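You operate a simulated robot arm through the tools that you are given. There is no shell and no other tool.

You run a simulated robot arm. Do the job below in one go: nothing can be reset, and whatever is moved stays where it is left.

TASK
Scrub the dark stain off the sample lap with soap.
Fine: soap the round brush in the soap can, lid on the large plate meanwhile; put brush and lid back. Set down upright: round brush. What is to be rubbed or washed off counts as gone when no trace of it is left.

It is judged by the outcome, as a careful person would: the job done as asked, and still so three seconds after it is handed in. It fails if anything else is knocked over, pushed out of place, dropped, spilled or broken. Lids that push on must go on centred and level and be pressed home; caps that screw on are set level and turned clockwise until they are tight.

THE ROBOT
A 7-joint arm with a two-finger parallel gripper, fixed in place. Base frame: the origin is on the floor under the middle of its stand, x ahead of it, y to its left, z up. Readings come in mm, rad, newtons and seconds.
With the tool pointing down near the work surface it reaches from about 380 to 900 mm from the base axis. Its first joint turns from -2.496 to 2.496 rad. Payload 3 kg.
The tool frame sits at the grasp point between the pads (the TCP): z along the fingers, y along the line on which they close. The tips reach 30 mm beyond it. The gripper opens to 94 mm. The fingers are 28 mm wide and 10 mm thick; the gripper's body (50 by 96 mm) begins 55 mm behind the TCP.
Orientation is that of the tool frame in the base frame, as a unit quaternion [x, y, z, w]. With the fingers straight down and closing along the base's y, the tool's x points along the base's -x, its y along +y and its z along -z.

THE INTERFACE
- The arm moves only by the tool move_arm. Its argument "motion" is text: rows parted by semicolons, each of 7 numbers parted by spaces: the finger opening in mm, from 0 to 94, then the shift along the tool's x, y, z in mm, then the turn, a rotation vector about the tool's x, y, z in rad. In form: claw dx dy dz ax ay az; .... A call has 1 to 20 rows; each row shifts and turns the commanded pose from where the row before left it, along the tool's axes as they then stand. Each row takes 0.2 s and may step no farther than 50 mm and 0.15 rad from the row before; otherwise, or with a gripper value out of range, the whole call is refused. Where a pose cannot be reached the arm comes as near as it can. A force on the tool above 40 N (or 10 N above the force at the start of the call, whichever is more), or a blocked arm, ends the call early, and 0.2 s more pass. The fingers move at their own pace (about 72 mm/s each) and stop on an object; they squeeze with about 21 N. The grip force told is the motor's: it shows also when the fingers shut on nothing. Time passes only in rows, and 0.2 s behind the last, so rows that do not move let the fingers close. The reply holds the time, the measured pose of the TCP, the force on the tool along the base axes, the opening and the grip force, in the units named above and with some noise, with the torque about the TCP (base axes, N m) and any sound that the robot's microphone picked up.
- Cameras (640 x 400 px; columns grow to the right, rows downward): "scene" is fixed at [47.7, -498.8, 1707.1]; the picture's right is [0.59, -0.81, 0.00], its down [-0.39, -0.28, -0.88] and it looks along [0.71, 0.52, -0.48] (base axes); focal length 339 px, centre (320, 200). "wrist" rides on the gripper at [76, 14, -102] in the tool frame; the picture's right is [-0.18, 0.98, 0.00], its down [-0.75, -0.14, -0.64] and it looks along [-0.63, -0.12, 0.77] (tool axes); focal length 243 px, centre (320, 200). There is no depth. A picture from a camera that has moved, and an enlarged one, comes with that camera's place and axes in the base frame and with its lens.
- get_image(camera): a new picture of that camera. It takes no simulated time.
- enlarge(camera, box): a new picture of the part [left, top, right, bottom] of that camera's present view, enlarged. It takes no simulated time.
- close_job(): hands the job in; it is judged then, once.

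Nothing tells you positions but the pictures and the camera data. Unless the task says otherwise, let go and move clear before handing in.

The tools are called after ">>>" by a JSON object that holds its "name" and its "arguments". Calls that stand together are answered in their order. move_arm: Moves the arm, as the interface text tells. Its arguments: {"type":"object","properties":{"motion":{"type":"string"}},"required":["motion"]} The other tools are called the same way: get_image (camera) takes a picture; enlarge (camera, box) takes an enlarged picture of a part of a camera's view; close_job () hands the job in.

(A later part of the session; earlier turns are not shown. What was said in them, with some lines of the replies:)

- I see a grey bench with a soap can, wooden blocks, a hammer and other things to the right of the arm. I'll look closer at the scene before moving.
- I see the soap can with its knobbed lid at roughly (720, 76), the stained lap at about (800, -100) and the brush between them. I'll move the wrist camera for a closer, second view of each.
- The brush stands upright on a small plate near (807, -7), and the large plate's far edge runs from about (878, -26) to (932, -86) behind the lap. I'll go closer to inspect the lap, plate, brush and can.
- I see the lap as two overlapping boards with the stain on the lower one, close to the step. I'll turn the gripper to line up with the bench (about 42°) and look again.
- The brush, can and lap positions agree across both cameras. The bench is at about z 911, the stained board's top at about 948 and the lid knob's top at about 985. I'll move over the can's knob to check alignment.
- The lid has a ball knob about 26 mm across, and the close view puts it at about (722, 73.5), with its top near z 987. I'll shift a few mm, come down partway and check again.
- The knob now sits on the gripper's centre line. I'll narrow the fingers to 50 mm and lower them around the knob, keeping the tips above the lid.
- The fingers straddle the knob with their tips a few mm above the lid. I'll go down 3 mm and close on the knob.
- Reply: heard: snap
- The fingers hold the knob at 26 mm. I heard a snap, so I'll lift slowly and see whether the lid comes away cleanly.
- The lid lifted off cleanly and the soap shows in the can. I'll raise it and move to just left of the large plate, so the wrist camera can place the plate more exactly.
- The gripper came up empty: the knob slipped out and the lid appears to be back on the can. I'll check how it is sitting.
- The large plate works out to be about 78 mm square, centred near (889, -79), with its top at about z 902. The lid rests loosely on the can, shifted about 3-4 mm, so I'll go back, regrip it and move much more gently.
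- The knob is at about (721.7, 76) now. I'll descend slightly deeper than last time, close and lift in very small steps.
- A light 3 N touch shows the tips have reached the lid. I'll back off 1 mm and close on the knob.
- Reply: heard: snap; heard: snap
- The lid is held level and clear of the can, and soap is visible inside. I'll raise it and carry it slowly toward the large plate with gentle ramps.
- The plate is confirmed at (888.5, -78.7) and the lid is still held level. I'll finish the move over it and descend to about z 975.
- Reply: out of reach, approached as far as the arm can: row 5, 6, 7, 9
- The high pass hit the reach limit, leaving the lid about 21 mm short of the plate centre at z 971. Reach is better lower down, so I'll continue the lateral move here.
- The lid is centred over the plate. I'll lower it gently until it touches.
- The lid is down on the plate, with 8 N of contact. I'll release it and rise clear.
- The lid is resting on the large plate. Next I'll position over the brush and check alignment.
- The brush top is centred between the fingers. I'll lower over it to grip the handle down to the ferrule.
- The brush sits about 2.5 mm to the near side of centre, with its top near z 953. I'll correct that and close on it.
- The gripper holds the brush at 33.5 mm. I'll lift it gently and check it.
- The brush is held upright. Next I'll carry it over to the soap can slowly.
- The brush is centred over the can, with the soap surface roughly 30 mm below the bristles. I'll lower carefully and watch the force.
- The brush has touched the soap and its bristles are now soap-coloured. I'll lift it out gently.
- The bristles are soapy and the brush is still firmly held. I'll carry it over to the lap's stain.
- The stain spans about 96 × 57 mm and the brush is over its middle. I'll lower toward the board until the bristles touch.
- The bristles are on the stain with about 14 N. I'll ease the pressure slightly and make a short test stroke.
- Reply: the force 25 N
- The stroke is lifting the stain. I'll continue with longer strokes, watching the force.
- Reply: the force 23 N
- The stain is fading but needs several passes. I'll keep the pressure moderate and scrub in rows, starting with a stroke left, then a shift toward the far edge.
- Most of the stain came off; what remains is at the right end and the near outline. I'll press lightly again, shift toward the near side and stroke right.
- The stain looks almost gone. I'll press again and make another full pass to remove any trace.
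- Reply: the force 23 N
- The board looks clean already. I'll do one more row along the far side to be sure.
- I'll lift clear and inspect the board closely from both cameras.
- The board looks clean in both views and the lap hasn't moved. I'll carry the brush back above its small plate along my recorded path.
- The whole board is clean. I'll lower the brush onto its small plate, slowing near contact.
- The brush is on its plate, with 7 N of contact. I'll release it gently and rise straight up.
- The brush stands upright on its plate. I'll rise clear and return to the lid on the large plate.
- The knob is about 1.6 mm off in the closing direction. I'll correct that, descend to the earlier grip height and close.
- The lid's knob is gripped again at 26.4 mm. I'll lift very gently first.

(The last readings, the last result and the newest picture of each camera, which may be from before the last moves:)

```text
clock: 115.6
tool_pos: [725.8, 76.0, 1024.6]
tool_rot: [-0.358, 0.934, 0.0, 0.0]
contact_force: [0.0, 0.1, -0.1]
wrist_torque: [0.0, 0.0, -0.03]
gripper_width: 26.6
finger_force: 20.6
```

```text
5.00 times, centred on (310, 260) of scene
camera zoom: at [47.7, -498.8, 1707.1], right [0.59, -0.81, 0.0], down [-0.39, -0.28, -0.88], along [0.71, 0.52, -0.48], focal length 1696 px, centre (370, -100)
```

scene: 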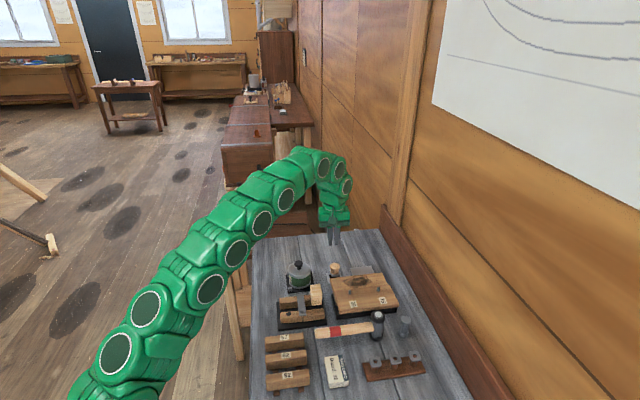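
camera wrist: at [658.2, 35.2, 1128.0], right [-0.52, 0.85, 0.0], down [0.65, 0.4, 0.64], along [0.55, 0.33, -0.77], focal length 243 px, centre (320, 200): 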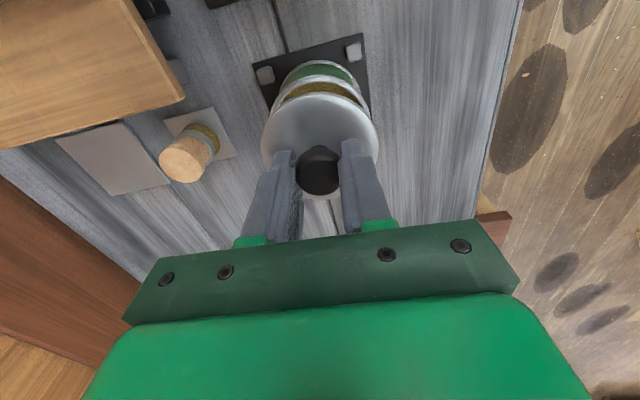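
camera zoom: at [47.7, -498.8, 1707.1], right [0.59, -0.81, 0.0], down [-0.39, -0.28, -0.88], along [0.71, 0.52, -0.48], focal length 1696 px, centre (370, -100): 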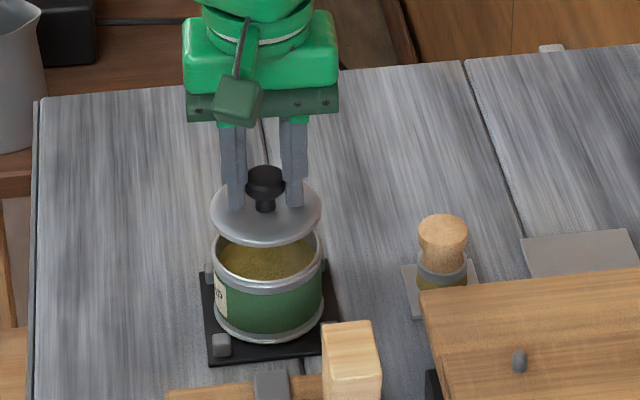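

The lid is above the can and looks aligned within about 1 mm in both views. I'll lower to just above the rim and compare again.

>>> {"name": "move_arm", "arguments": {"motion": "10 0 0 2 0 0 0; 10 0 0 4 0 0 0; 10 0 0 6 0 0 0; 10 0 0 6 0 0 0; 10 0 0 4 0 0 0; 10 0 0 2 0 0 0; 10 0 0 0 0 0 0"}}

>>> {"name": "enlarge", "arguments": {"camera": "wrist", "box": [240, 60, 400, 220]}}

>>> {"name": "enlarge", "arguments": {"camera": "scene", "box": [285, 245, 330, 290]}}

```text
clock: 117.2
tool_pos: [725.2, 75.6, 1001.8]
tool_rot: [-0.358, 0.934, 0.0, 0.001]
contact_force: [0.2, -0.2, -0.2]
wrist_torque: [0.01, -0.01, -0.01]
gripper_width: 26.2
finger_force: 21.2
```

```text
2.50 times, centred on (320, 140) of wrist
camera zoom: at [657.8, 34.7, 1104.8], right [-0.52, 0.85, 0.0], down [0.65, 0.4, 0.64], along [0.55, 0.33, -0.77], focal length 606 px, centre (320, 350)
```

zoom: 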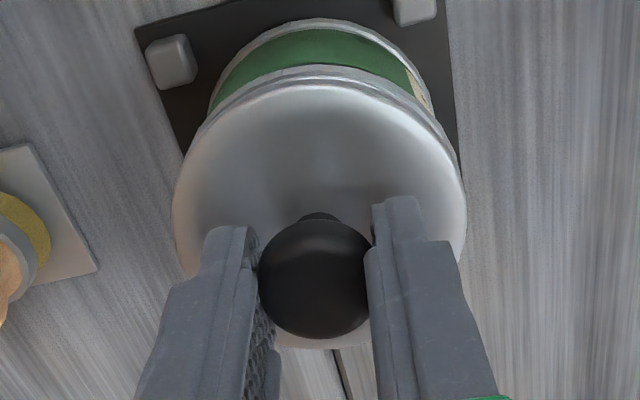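

```text
8.89 times, centred on (308, 268) of scene
camera zoom: at [47.7, -498.8, 1707.1], right [0.59, -0.81, 0.0], down [-0.39, -0.28, -0.88], along [0.71, 0.52, -0.48], focal length 3014 px, centre (431, -400)
```

zoom: 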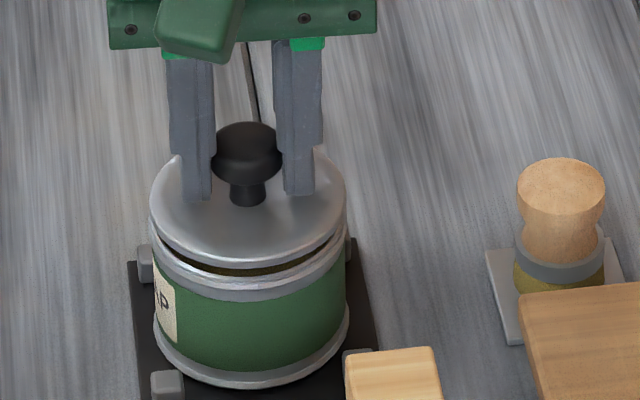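

Alignment matches the original seated view within half a millimetre. I'll lower step by step until the lid meets the rim.

>>> {"name": "move_arm", "arguments": {"motion": "10 0 0 1 0 0 0; 10 0 0 1 0 0 0; 10 0 0 1 0 0 0; 10 0 0 0 0 0 0"}}

>>> {"name": "enlarge", "arguments": {"camera": "scene", "box": [285, 245, 330, 290]}}

```text
clock: 118.2
tool_pos: [725.0, 75.1, 999.3]
tool_rot: [-0.359, 0.933, 0.0, 0.0]
contact_force: [-0.5, -0.3, 0.1]
wrist_torque: [-0.02, -0.01, 0.0]
gripper_width: 26.6
finger_force: 21.0
```

```text
8.89 times, centred on (308, 268) of scene
camera zoom: at [47.7, -498.8, 1707.1], right [0.59, -0.81, 0.0], down [-0.39, -0.28, -0.88], along [0.71, 0.52, -0.48], focal length 3014 px, centre (431, -400)
```

zoom: 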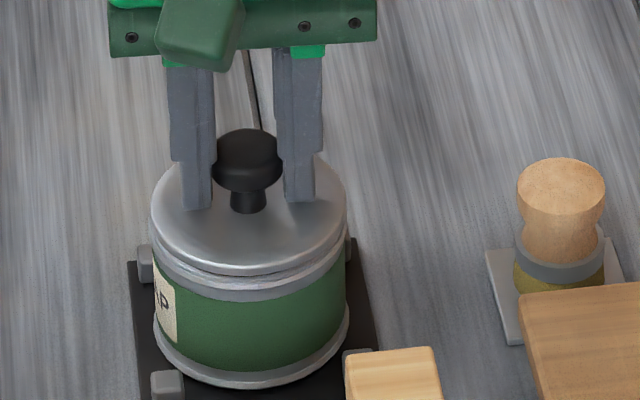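

>>> {"name": "move_arm", "arguments": {"motion": "10 0 0 0.6 0 0 0; 10 0 0 0.6 0 0 0; 10 0 0 0.6 0 0 0; 10 0 0 0 0 0 0"}}

>>> {"name": "enlarge", "arguments": {"camera": "scene", "box": [285, 245, 330, 290]}}

>>> {"name": "enlarge", "arguments": {"camera": "wrist", "box": [240, 60, 400, 220]}}

```text
clock: 119.2
tool_pos: [725.1, 76.6, 995.9]
tool_rot: [-0.358, 0.934, 0.0, 0.0]
contact_force: [-0.1, -0.1, -0.4]
wrist_torque: [0.01, -0.03, 0.03]
gripper_width: 26.2
finger_force: 21.3
```

```text
8.89 times, centred on (308, 268) of scene
camera zoom: at [47.7, -498.8, 1707.1], right [0.59, -0.81, 0.0], down [-0.39, -0.28, -0.88], along [0.71, 0.52, -0.48], focal length 3014 px, centre (431, -400)
```

zoom: 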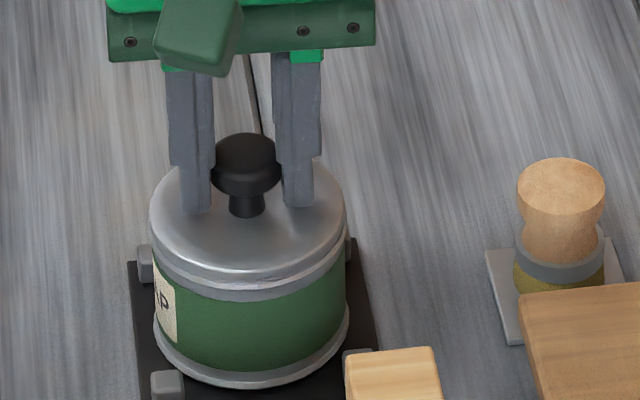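

```text
2.50 times, centred on (320, 140) of wrist
camera zoom: at [657.9, 35.4, 1099.0], right [-0.52, 0.85, 0.0], down [0.65, 0.4, 0.64], along [0.55, 0.33, -0.77], focal length 606 px, centre (320, 350)
```

zoom: 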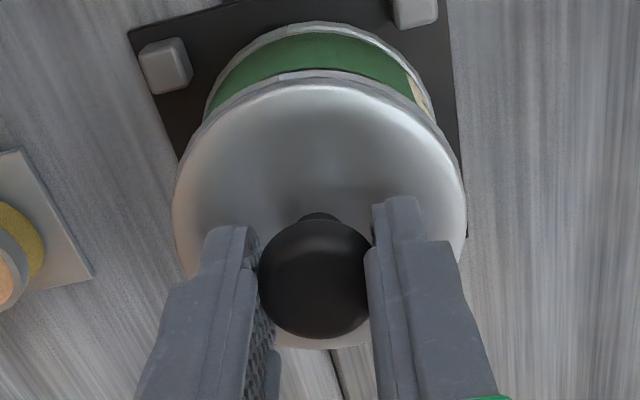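

>>> {"name": "move_arm", "arguments": {"motion": "10 0 0 0.5 0 0 0; 10 0 0 0.5 0 0 0; 10 0 0 0 0 0 0"}}

```text
clock: 120.0
tool_pos: [725.0, 76.0, 994.4]
tool_rot: [-0.358, 0.934, 0.0, 0.0]
contact_force: [1.0, -0.3, -0.5]
wrist_torque: [0.02, 0.01, 0.01]
gripper_width: 26.4
finger_force: 20.5
```

>>> {"name": "move_arm", "arguments": {"motion": "10 0 0 0.5 0 0 0; 10 0 0 0.5 0 0 0; 10 0 0 0 0 0 0"}}

>>> {"name": "enlarge", "arguments": {"camera": "scene", "box": [285, 245, 330, 290]}}

>>> {"name": "enlarge", "arguments": {"camera": "wrist", "box": [240, 60, 400, 220]}}

```text
clock: 120.8
tool_pos: [725.2, 74.9, 995.1]
tool_rot: [-0.358, 0.934, 0.0, 0.001]
contact_force: [-2.6, 3.7, 24.1]
wrist_torque: [0.0, 0.1, -0.02]
gripper_width: 26.3
finger_force: 21.3
heard: snap
```

```text
8.89 times, centred on (308, 268) of scene
camera zoom: at [47.7, -498.8, 1707.1], right [0.59, -0.81, 0.0], down [-0.39, -0.28, -0.88], along [0.71, 0.52, -0.48], focal length 3014 px, centre (431, -400)
```

zoom: 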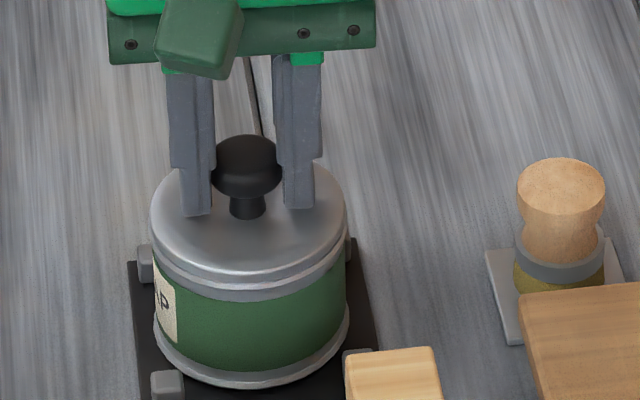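

```text
2.50 times, centred on (320, 140) of wrist
camera zoom: at [657.8, 35.2, 1097.9], right [-0.52, 0.85, 0.0], down [0.65, 0.4, 0.64], along [0.55, 0.33, -0.77], focal length 606 px, centre (320, 350)
```

zoom: 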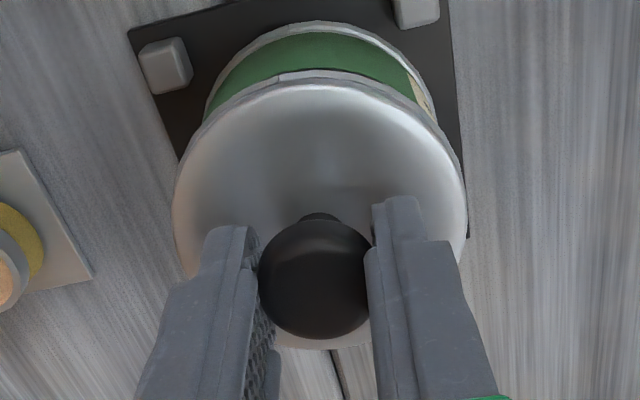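

A snap at 24 N suggests the lid went home. I'll relieve the pressure, open the fingers and check how it sits.

>>> {"name": "move_arm", "arguments": {"motion": "10 0 0 -0.8 0 0 0; 28 0 0 0 0 0 0; 34 0 0 0 0 0 0; 44 0 0 0 0 0 0; 50 0 0 0 0 0 0; 50 0 0 0 0 0 0"}}

>>> {"name": "enlarge", "arguments": {"camera": "scene", "box": [290, 250, 350, 300]}}

>>> {"name": "enlarge", "arguments": {"camera": "wrist", "box": [220, 60, 420, 220]}}

```text
clock: 122.2
tool_pos: [724.5, 75.6, 994.4]
tool_rot: [-0.359, 0.933, 0.0, -0.001]
contact_force: [-1.2, -0.3, 4.8]
wrist_torque: [0.0, -0.01, -0.03]
gripper_width: 48.5
finger_force: 0.0
```

```text
8.00 times, centred on (320, 275) of scene
camera zoom: at [47.7, -498.8, 1707.1], right [0.59, -0.81, 0.0], down [-0.39, -0.28, -0.88], along [0.71, 0.52, -0.48], focal length 2713 px, centre (320, -400)
```

zoom: 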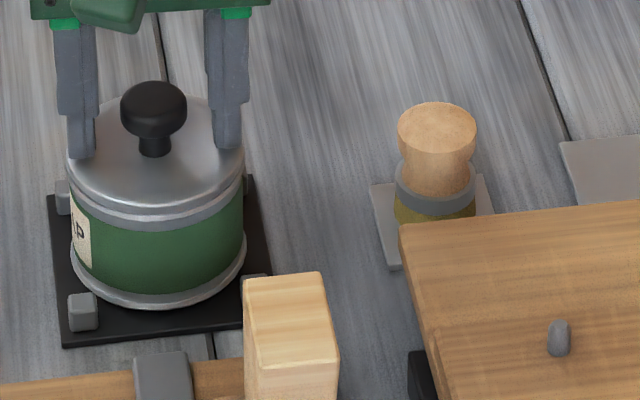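

```text
2.50 times, centred on (320, 140) of wrist
camera zoom: at [657.7, 34.9, 1097.4], right [-0.52, 0.85, 0.0], down [0.65, 0.4, 0.64], along [0.55, 0.33, -0.77], focal length 606 px, centre (320, 350)
```

zoom: 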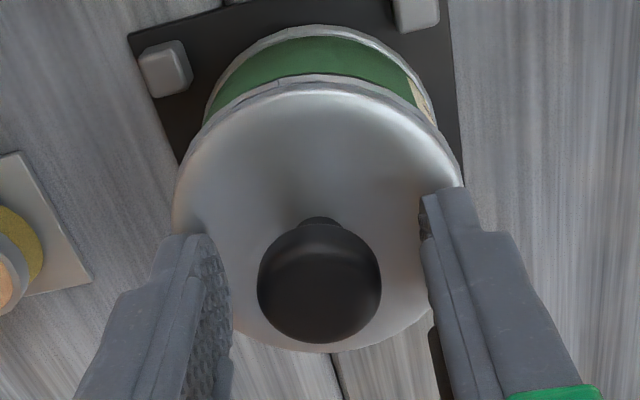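

The lid sits within a millimetre of its original place and looks level. I'll rise, close the fingers and press straight down on the knob to make sure it is home.

>>> {"name": "move_arm", "arguments": {"motion": "50 0 0 -1 0 0 0; 54 0 0 -4 0 0 0; 54 0 0 -10 0 0 0; 54 0 0 -15 0 0 0; 54 0 0 -10 0 0 0; 20 0 0 0 0 0 0; 0 0 0 0 0 0 0; 0 0 0 0 0 0 0; 0 0 0 0 0 0 0"}}

>>> {"name": "enlarge", "arguments": {"camera": "wrist", "box": [220, 60, 420, 220]}}

>>> {"name": "enlarge", "arguments": {"camera": "scene", "box": [285, 240, 335, 290]}}

```text
clock: 124.2
tool_pos: [726.9, 75.3, 1035.2]
tool_rot: [-0.36, 0.933, 0.0, 0.0]
contact_force: [0.0, 1.6, -0.7]
wrist_torque: [-0.01, -0.01, 0.02]
gripper_width: 0.2
finger_force: 20.9
```

```text
2.50 times, centred on (320, 140) of wrist
camera zoom: at [659.1, 35.1, 1138.2], right [-0.52, 0.85, 0.0], down [0.65, 0.4, 0.64], along [0.55, 0.33, -0.77], focal length 606 px, centre (320, 350)
```

zoom: 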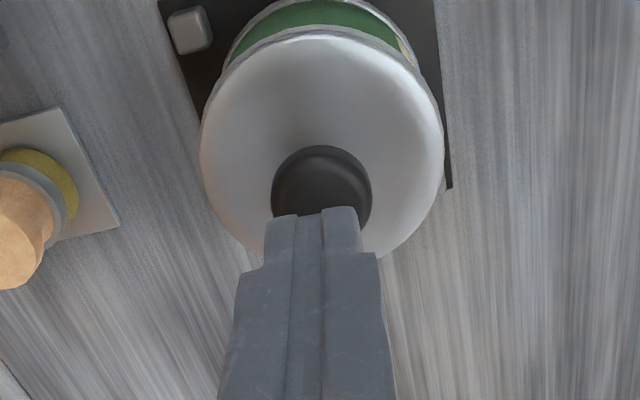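

```text
8.00 times, centred on (310, 265) of scene
camera zoom: at [47.7, -498.8, 1707.1], right [0.59, -0.81, 0.0], down [-0.39, -0.28, -0.88], along [0.71, 0.52, -0.48], focal length 2713 px, centre (400, -320)
```

zoom: 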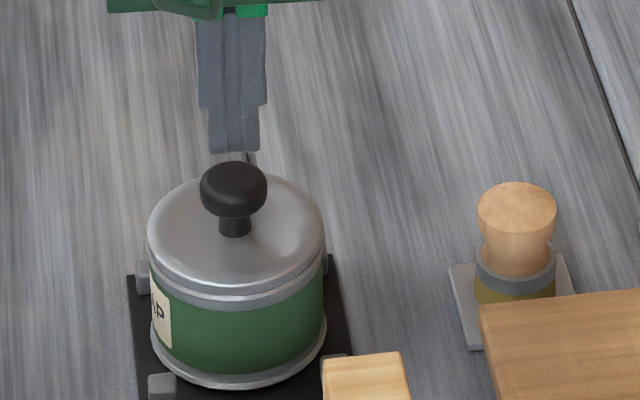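

>>> {"name": "move_arm", "arguments": {"motion": "0 0 1 5 0 0 0; 0 0 0 5 0 0 0; 0 0 0 2 0 0 0; 0 0 0 1 0 0 0; 0 0 0 1 0 0 0; 0 0 0 0 0 0 0"}}

>>> {"name": "enlarge", "arguments": {"camera": "scene", "box": [285, 240, 335, 290]}}

```text
clock: 125.6
tool_pos: [725.4, 76.8, 1021.0]
tool_rot: [-0.358, 0.934, -0.001, 0.0]
contact_force: [-0.3, -0.8, -0.7]
wrist_torque: [0.0, 0.02, -0.02]
gripper_width: 0.0
finger_force: 20.8
```

```text
8.00 times, centred on (310, 265) of scene
camera zoom: at [47.7, -498.8, 1707.1], right [0.59, -0.81, 0.0], down [-0.39, -0.28, -0.88], along [0.71, 0.52, -0.48], focal length 2713 px, centre (400, -320)
```

zoom: 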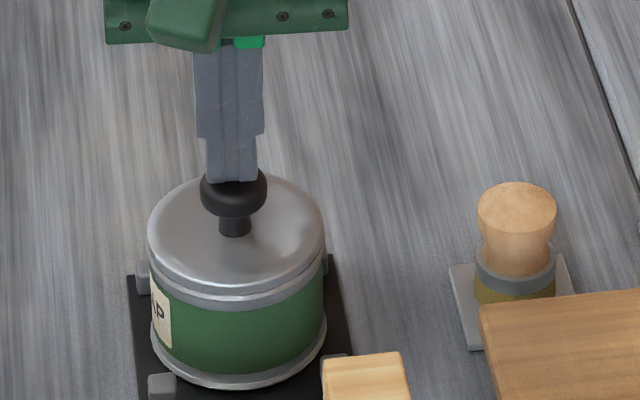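

>>> {"name": "move_arm", "arguments": {"motion": "0 0 0 1 0 0 0; 0 0 0 1 0 0 0; 0 0 0 0 0 0 0"}}

```text
clock: 126.4
tool_pos: [725.6, 76.3, 1017.9]
tool_rot: [-0.358, 0.934, 0.0, 0.001]
contact_force: [1.1, 0.3, 6.3]
wrist_torque: [-0.05, -0.03, -0.03]
gripper_width: 0.0
finger_force: 21.2
```

>>> {"name": "move_arm", "arguments": {"motion": "0 0 0 0.7 0 0 0; 0 0 0 0.7 0 0 0; 0 0 0 0.6 0 0 0; 0 0 0 0 0 0 0"}}

>>> {"name": "enlarge", "arguments": {"camera": "scene", "box": [285, 240, 335, 290]}}

```text
clock: 127.6
tool_pos: [725.5, 75.4, 1017.9]
tool_rot: [-0.358, 0.934, -0.001, 0.003]
contact_force: [-4.4, -0.4, 8.1]
wrist_torque: [-0.02, 0.22, -0.04]
gripper_width: 0.1
finger_force: 21.1
stopped in row 4: the force on the tool passed its limit at 41 N (the readings are from after the stop); the commanded pose is now the measured one
```

```text
8.00 times, centred on (310, 265) of scene
camera zoom: at [47.7, -498.8, 1707.1], right [0.59, -0.81, 0.0], down [-0.39, -0.28, -0.88], along [0.71, 0.52, -0.48], focal length 2713 px, centre (400, -320)
```

zoom: 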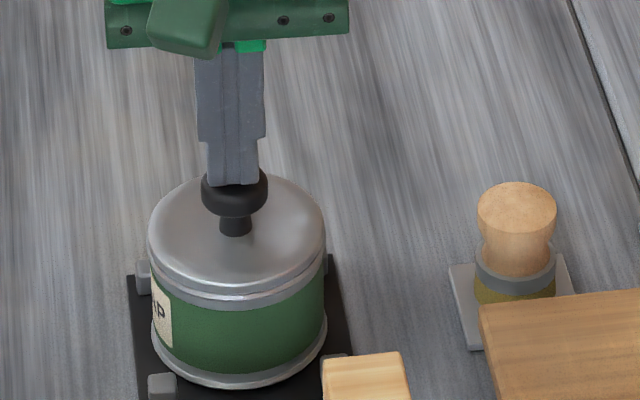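

The press reached 41 N against a hard stop with no further travel, so the lid was already home. I'll rise straight up and inspect everything.

>>> {"name": "move_arm", "arguments": {"motion": "0 0 0 -1 0 0 0; 0 0 0 -4 0 0 0; 0 0 0 -15 0 0 0; 0 0 0 -30 0 0 0; 0 15 0 -40 0 0 0; 0 30 0 -20 0 0 0; 0 0 0 0 0 0 0"}}

>>> {"name": "get_image", "arguments": {"camera": "scene"}}

>>> {"name": "enlarge", "arguments": {"camera": "scene", "box": [290, 250, 350, 300]}}

>>> {"name": "enlarge", "arguments": {"camera": "scene", "box": [320, 250, 420, 325]}}

>>> {"name": "get_image", "arguments": {"camera": "wrist"}}

```text
clock: 129.2
tool_pos: [691.2, 46.2, 1125.3]
tool_rot: [-0.358, 0.934, -0.001, 0.002]
contact_force: [-0.9, -1.4, 0.2]
wrist_torque: [0.0, 0.01, 0.01]
gripper_width: 0.2
finger_force: 20.3
```

```text
taken
```

scene: 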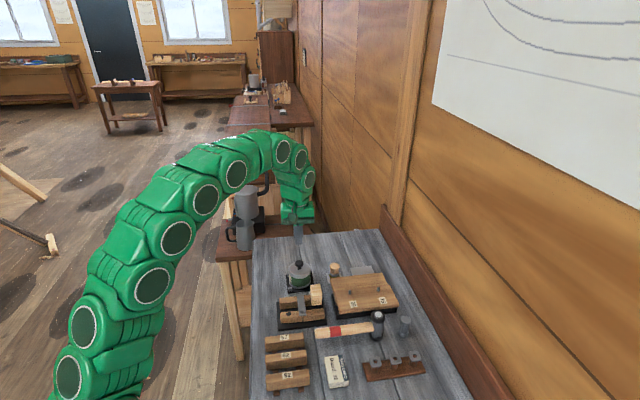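

```text
8.00 times, centred on (320, 275) of scene
camera zoom: at [47.7, -498.8, 1707.1], right [0.59, -0.81, 0.0], down [-0.39, -0.28, -0.88], along [0.71, 0.52, -0.48], focal length 2713 px, centre (320, -400)
```

zoom: 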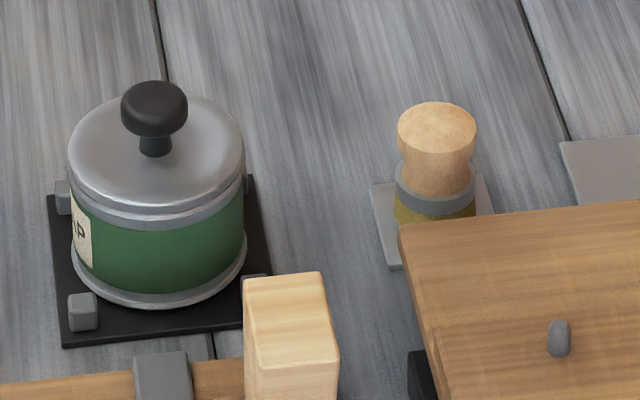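

```text
5.33 times, centred on (370, 288) of scene
camera zoom: at [47.7, -498.8, 1707.1], right [0.59, -0.81, 0.0], down [-0.39, -0.28, -0.88], along [0.71, 0.52, -0.48], focal length 1809 px, centre (53, -267)
```

zoom: 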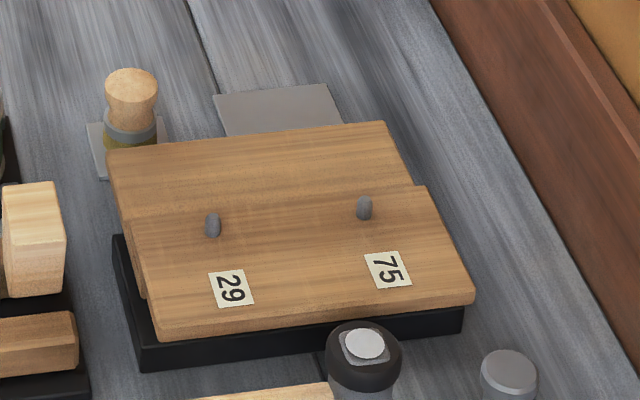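

```text
taken
camera wrist: at [624.1, 5.3, 1229.4], right [-0.52, 0.85, 0.0], down [0.65, 0.4, 0.64], along [0.55, 0.33, -0.77], focal length 243 px, centre (320, 200)
```

wrist: 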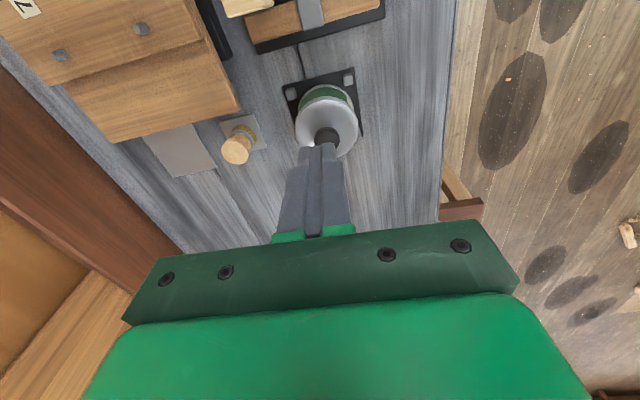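

The lid and brush are back in place and the lap hasn't moved. I'll take a closer look at the board for any faint trace.

>>> {"name": "move_arm", "arguments": {"motion": "30 0 -40 0 0 0 0; 30 0 -40 0 0 0 0; 30 0 -40 0 0 0 0; 30 0 0 0 0 0 0"}}

>>> {"name": "enlarge", "arguments": {"camera": "wrist", "box": [150, 40, 390, 190]}}

>>> {"name": "enlarge", "arguments": {"camera": "scene", "box": [335, 265, 405, 305]}}

>>> {"name": "get_image", "arguments": {"camera": "wrist"}}

```text
clock: 130.2
tool_pos: [772.6, -45.1, 1130.4]
tool_rot: [-0.358, 0.934, 0.0, 0.001]
contact_force: [0.3, -0.5, -0.4]
wrist_torque: [-0.02, 0.0, -0.02]
gripper_width: 30.3
finger_force: 0.1
```

```text
2.67 times, centred on (270, 115) of wrist
camera zoom: at [705.4, -84.7, 1231.9], right [-0.52, 0.85, 0.0], down [0.65, 0.4, 0.64], along [0.55, 0.34, -0.76], focal length 647 px, centre (453, 427)
```

zoom: 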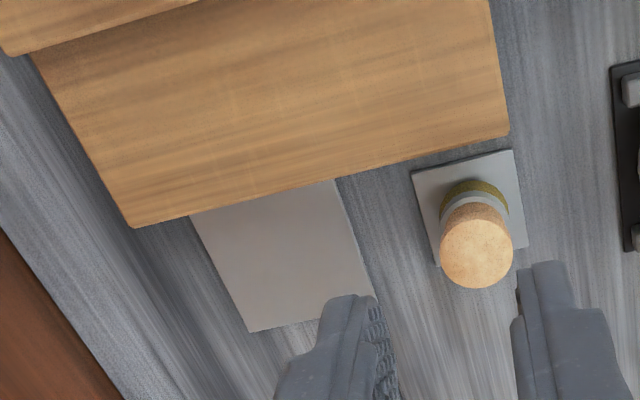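

```text
9.14 times, centred on (370, 285) of scene
camera zoom: at [47.7, -498.8, 1707.1], right [0.59, -0.81, 0.0], down [-0.39, -0.28, -0.88], along [0.71, 0.52, -0.48], focal length 3100 px, centre (-137, -577)
```

zoom: 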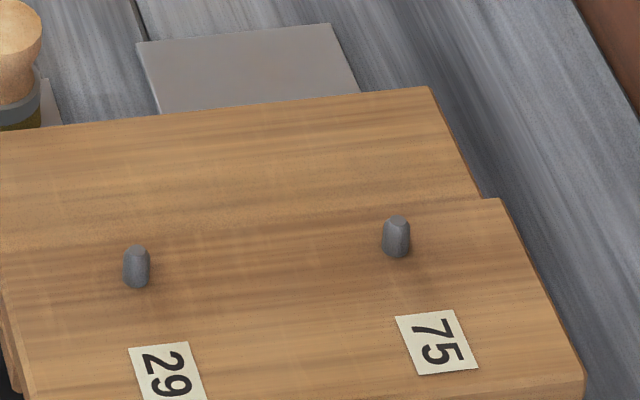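

```text
taken
camera wrist: at [705.4, -84.7, 1231.9], right [-0.52, 0.85, 0.0], down [0.65, 0.4, 0.64], along [0.55, 0.34, -0.76], focal length 243 px, centre (320, 200)
```

wrist: 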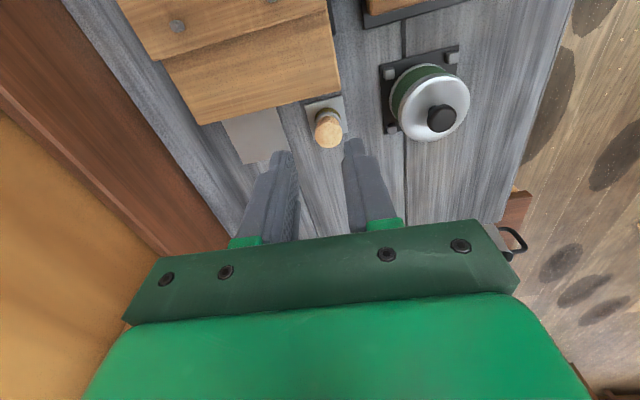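

>>> {"name": "move_arm", "arguments": {"motion": "30 23.4 -14.8 15 0 0 0; 30 23.4 -14.8 15 0 0 0; 30 23.4 -14.7 15 0 0 0; 30 0 0 0 0 0 0"}}

>>> {"name": "get_image", "arguments": {"camera": "wrist"}}

>>> {"name": "enlarge", "arguments": {"camera": "wrist", "box": [180, 40, 440, 190]}}

```text
clock: 131.2
tool_pos: [749.7, -124.2, 1083.5]
tool_rot: [-0.358, 0.934, 0.0, 0.002]
contact_force: [0.6, -0.3, -0.4]
wrist_torque: [-0.03, 0.01, -0.04]
gripper_width: 30.0
finger_force: 0.0
```

```text
taken
camera wrist: at [682.3, -164.9, 1186.9], right [-0.52, 0.85, 0.0], down [0.65, 0.4, 0.64], along [0.55, 0.33, -0.76], focal length 243 px, centre (320, 200)
```

wrist: 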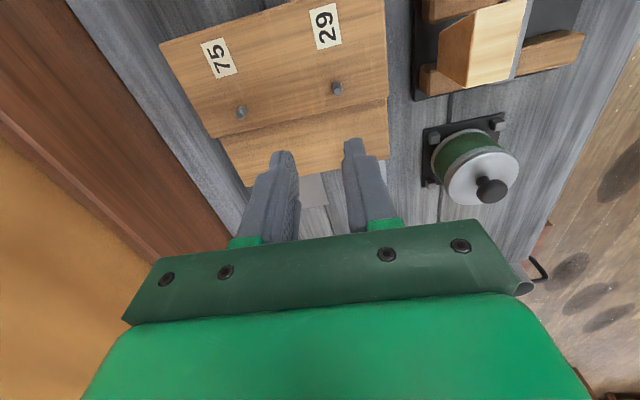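

```text
2.46 times, centred on (310, 115) of wrist
camera zoom: at [682.3, -164.9, 1186.9], right [-0.52, 0.85, 0.0], down [0.65, 0.4, 0.64], along [0.55, 0.33, -0.76], focal length 597 px, centre (345, 409)
```

zoom: 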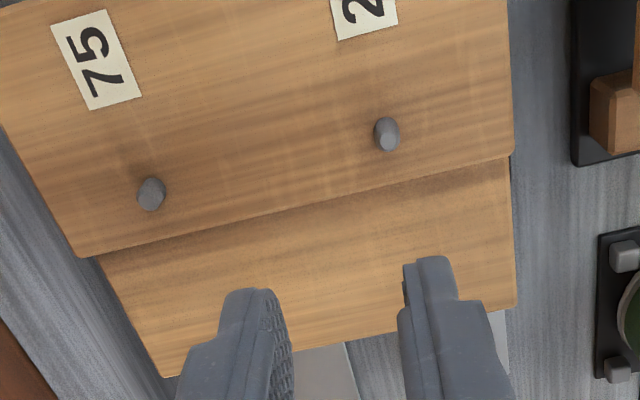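

The board shows clean wood grain only, the brush stands upright on its plate and the lid is seated on the can. I'll back the arm away and take a last look before handing in.

>>> {"name": "move_arm", "arguments": {"motion": "60 20 10 -30 0 0 0; 60 20 20 -30 0 0 0; 60 10 20 -30 0 0 0; 60 0 0 0 0 0 0; 60 0 0 0 0 0 0"}}

>>> {"name": "get_image", "arguments": {"camera": "scene"}}

>>> {"name": "enlarge", "arguments": {"camera": "scene", "box": [250, 230, 440, 345]}}

```text
clock: 132.4
tool_pos: [678.9, -118.9, 1175.3]
tool_rot: [-0.359, 0.934, 0.0, 0.002]
contact_force: [-1.0, 0.7, 0.6]
wrist_torque: [-0.01, 0.03, 0.0]
gripper_width: 60.1
finger_force: 0.2
```

```text
taken
```

scene: 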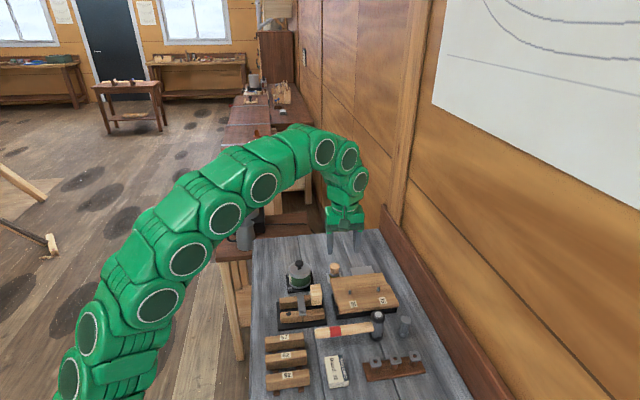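

```text
3.37 times, centred on (345, 288) of scene
camera zoom: at [47.7, -498.8, 1707.1], right [0.59, -0.81, 0.0], down [-0.39, -0.28, -0.88], along [0.71, 0.52, -0.48], focal length 1142 px, centre (236, -95)
```

zoom: 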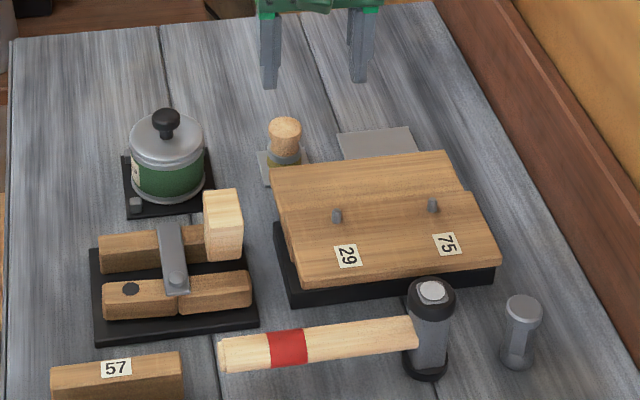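

Everything is in place: the lap is clean, the brush is upright on its small plate, the lid is pressed home on the can, and nothing else has been moved. I'm handing the job in.

>>> {"name": "close_job", "arguments": {}}

```text
The job is handed in.
```

The dark stain is scrubbed off the sample lap; close views from both cameras show only bare wood grain. I've handed the job in.

- **Stain:** I soaped the round brush in the can and scrubbed the board in several passes. The lap stayed where it was.
- **Brush:** It stands upright on its small plate, about 1 mm from where it started. The bristles still have soap on them.
- **Lid:** It rested on the large plate while I worked, and is now back on the can, level and centred. It snapped on, and a 41 N press on the knob moved it no further.
- **Slip:** On my first try at lifting the lid, the knob slipped from the gripper. The lid fell a short way back onto the can and landed upright about 3–4 mm off centre. I saw no damage or spilled soap, and the second lift went cleanly.

Nothing else on the bench looks moved.
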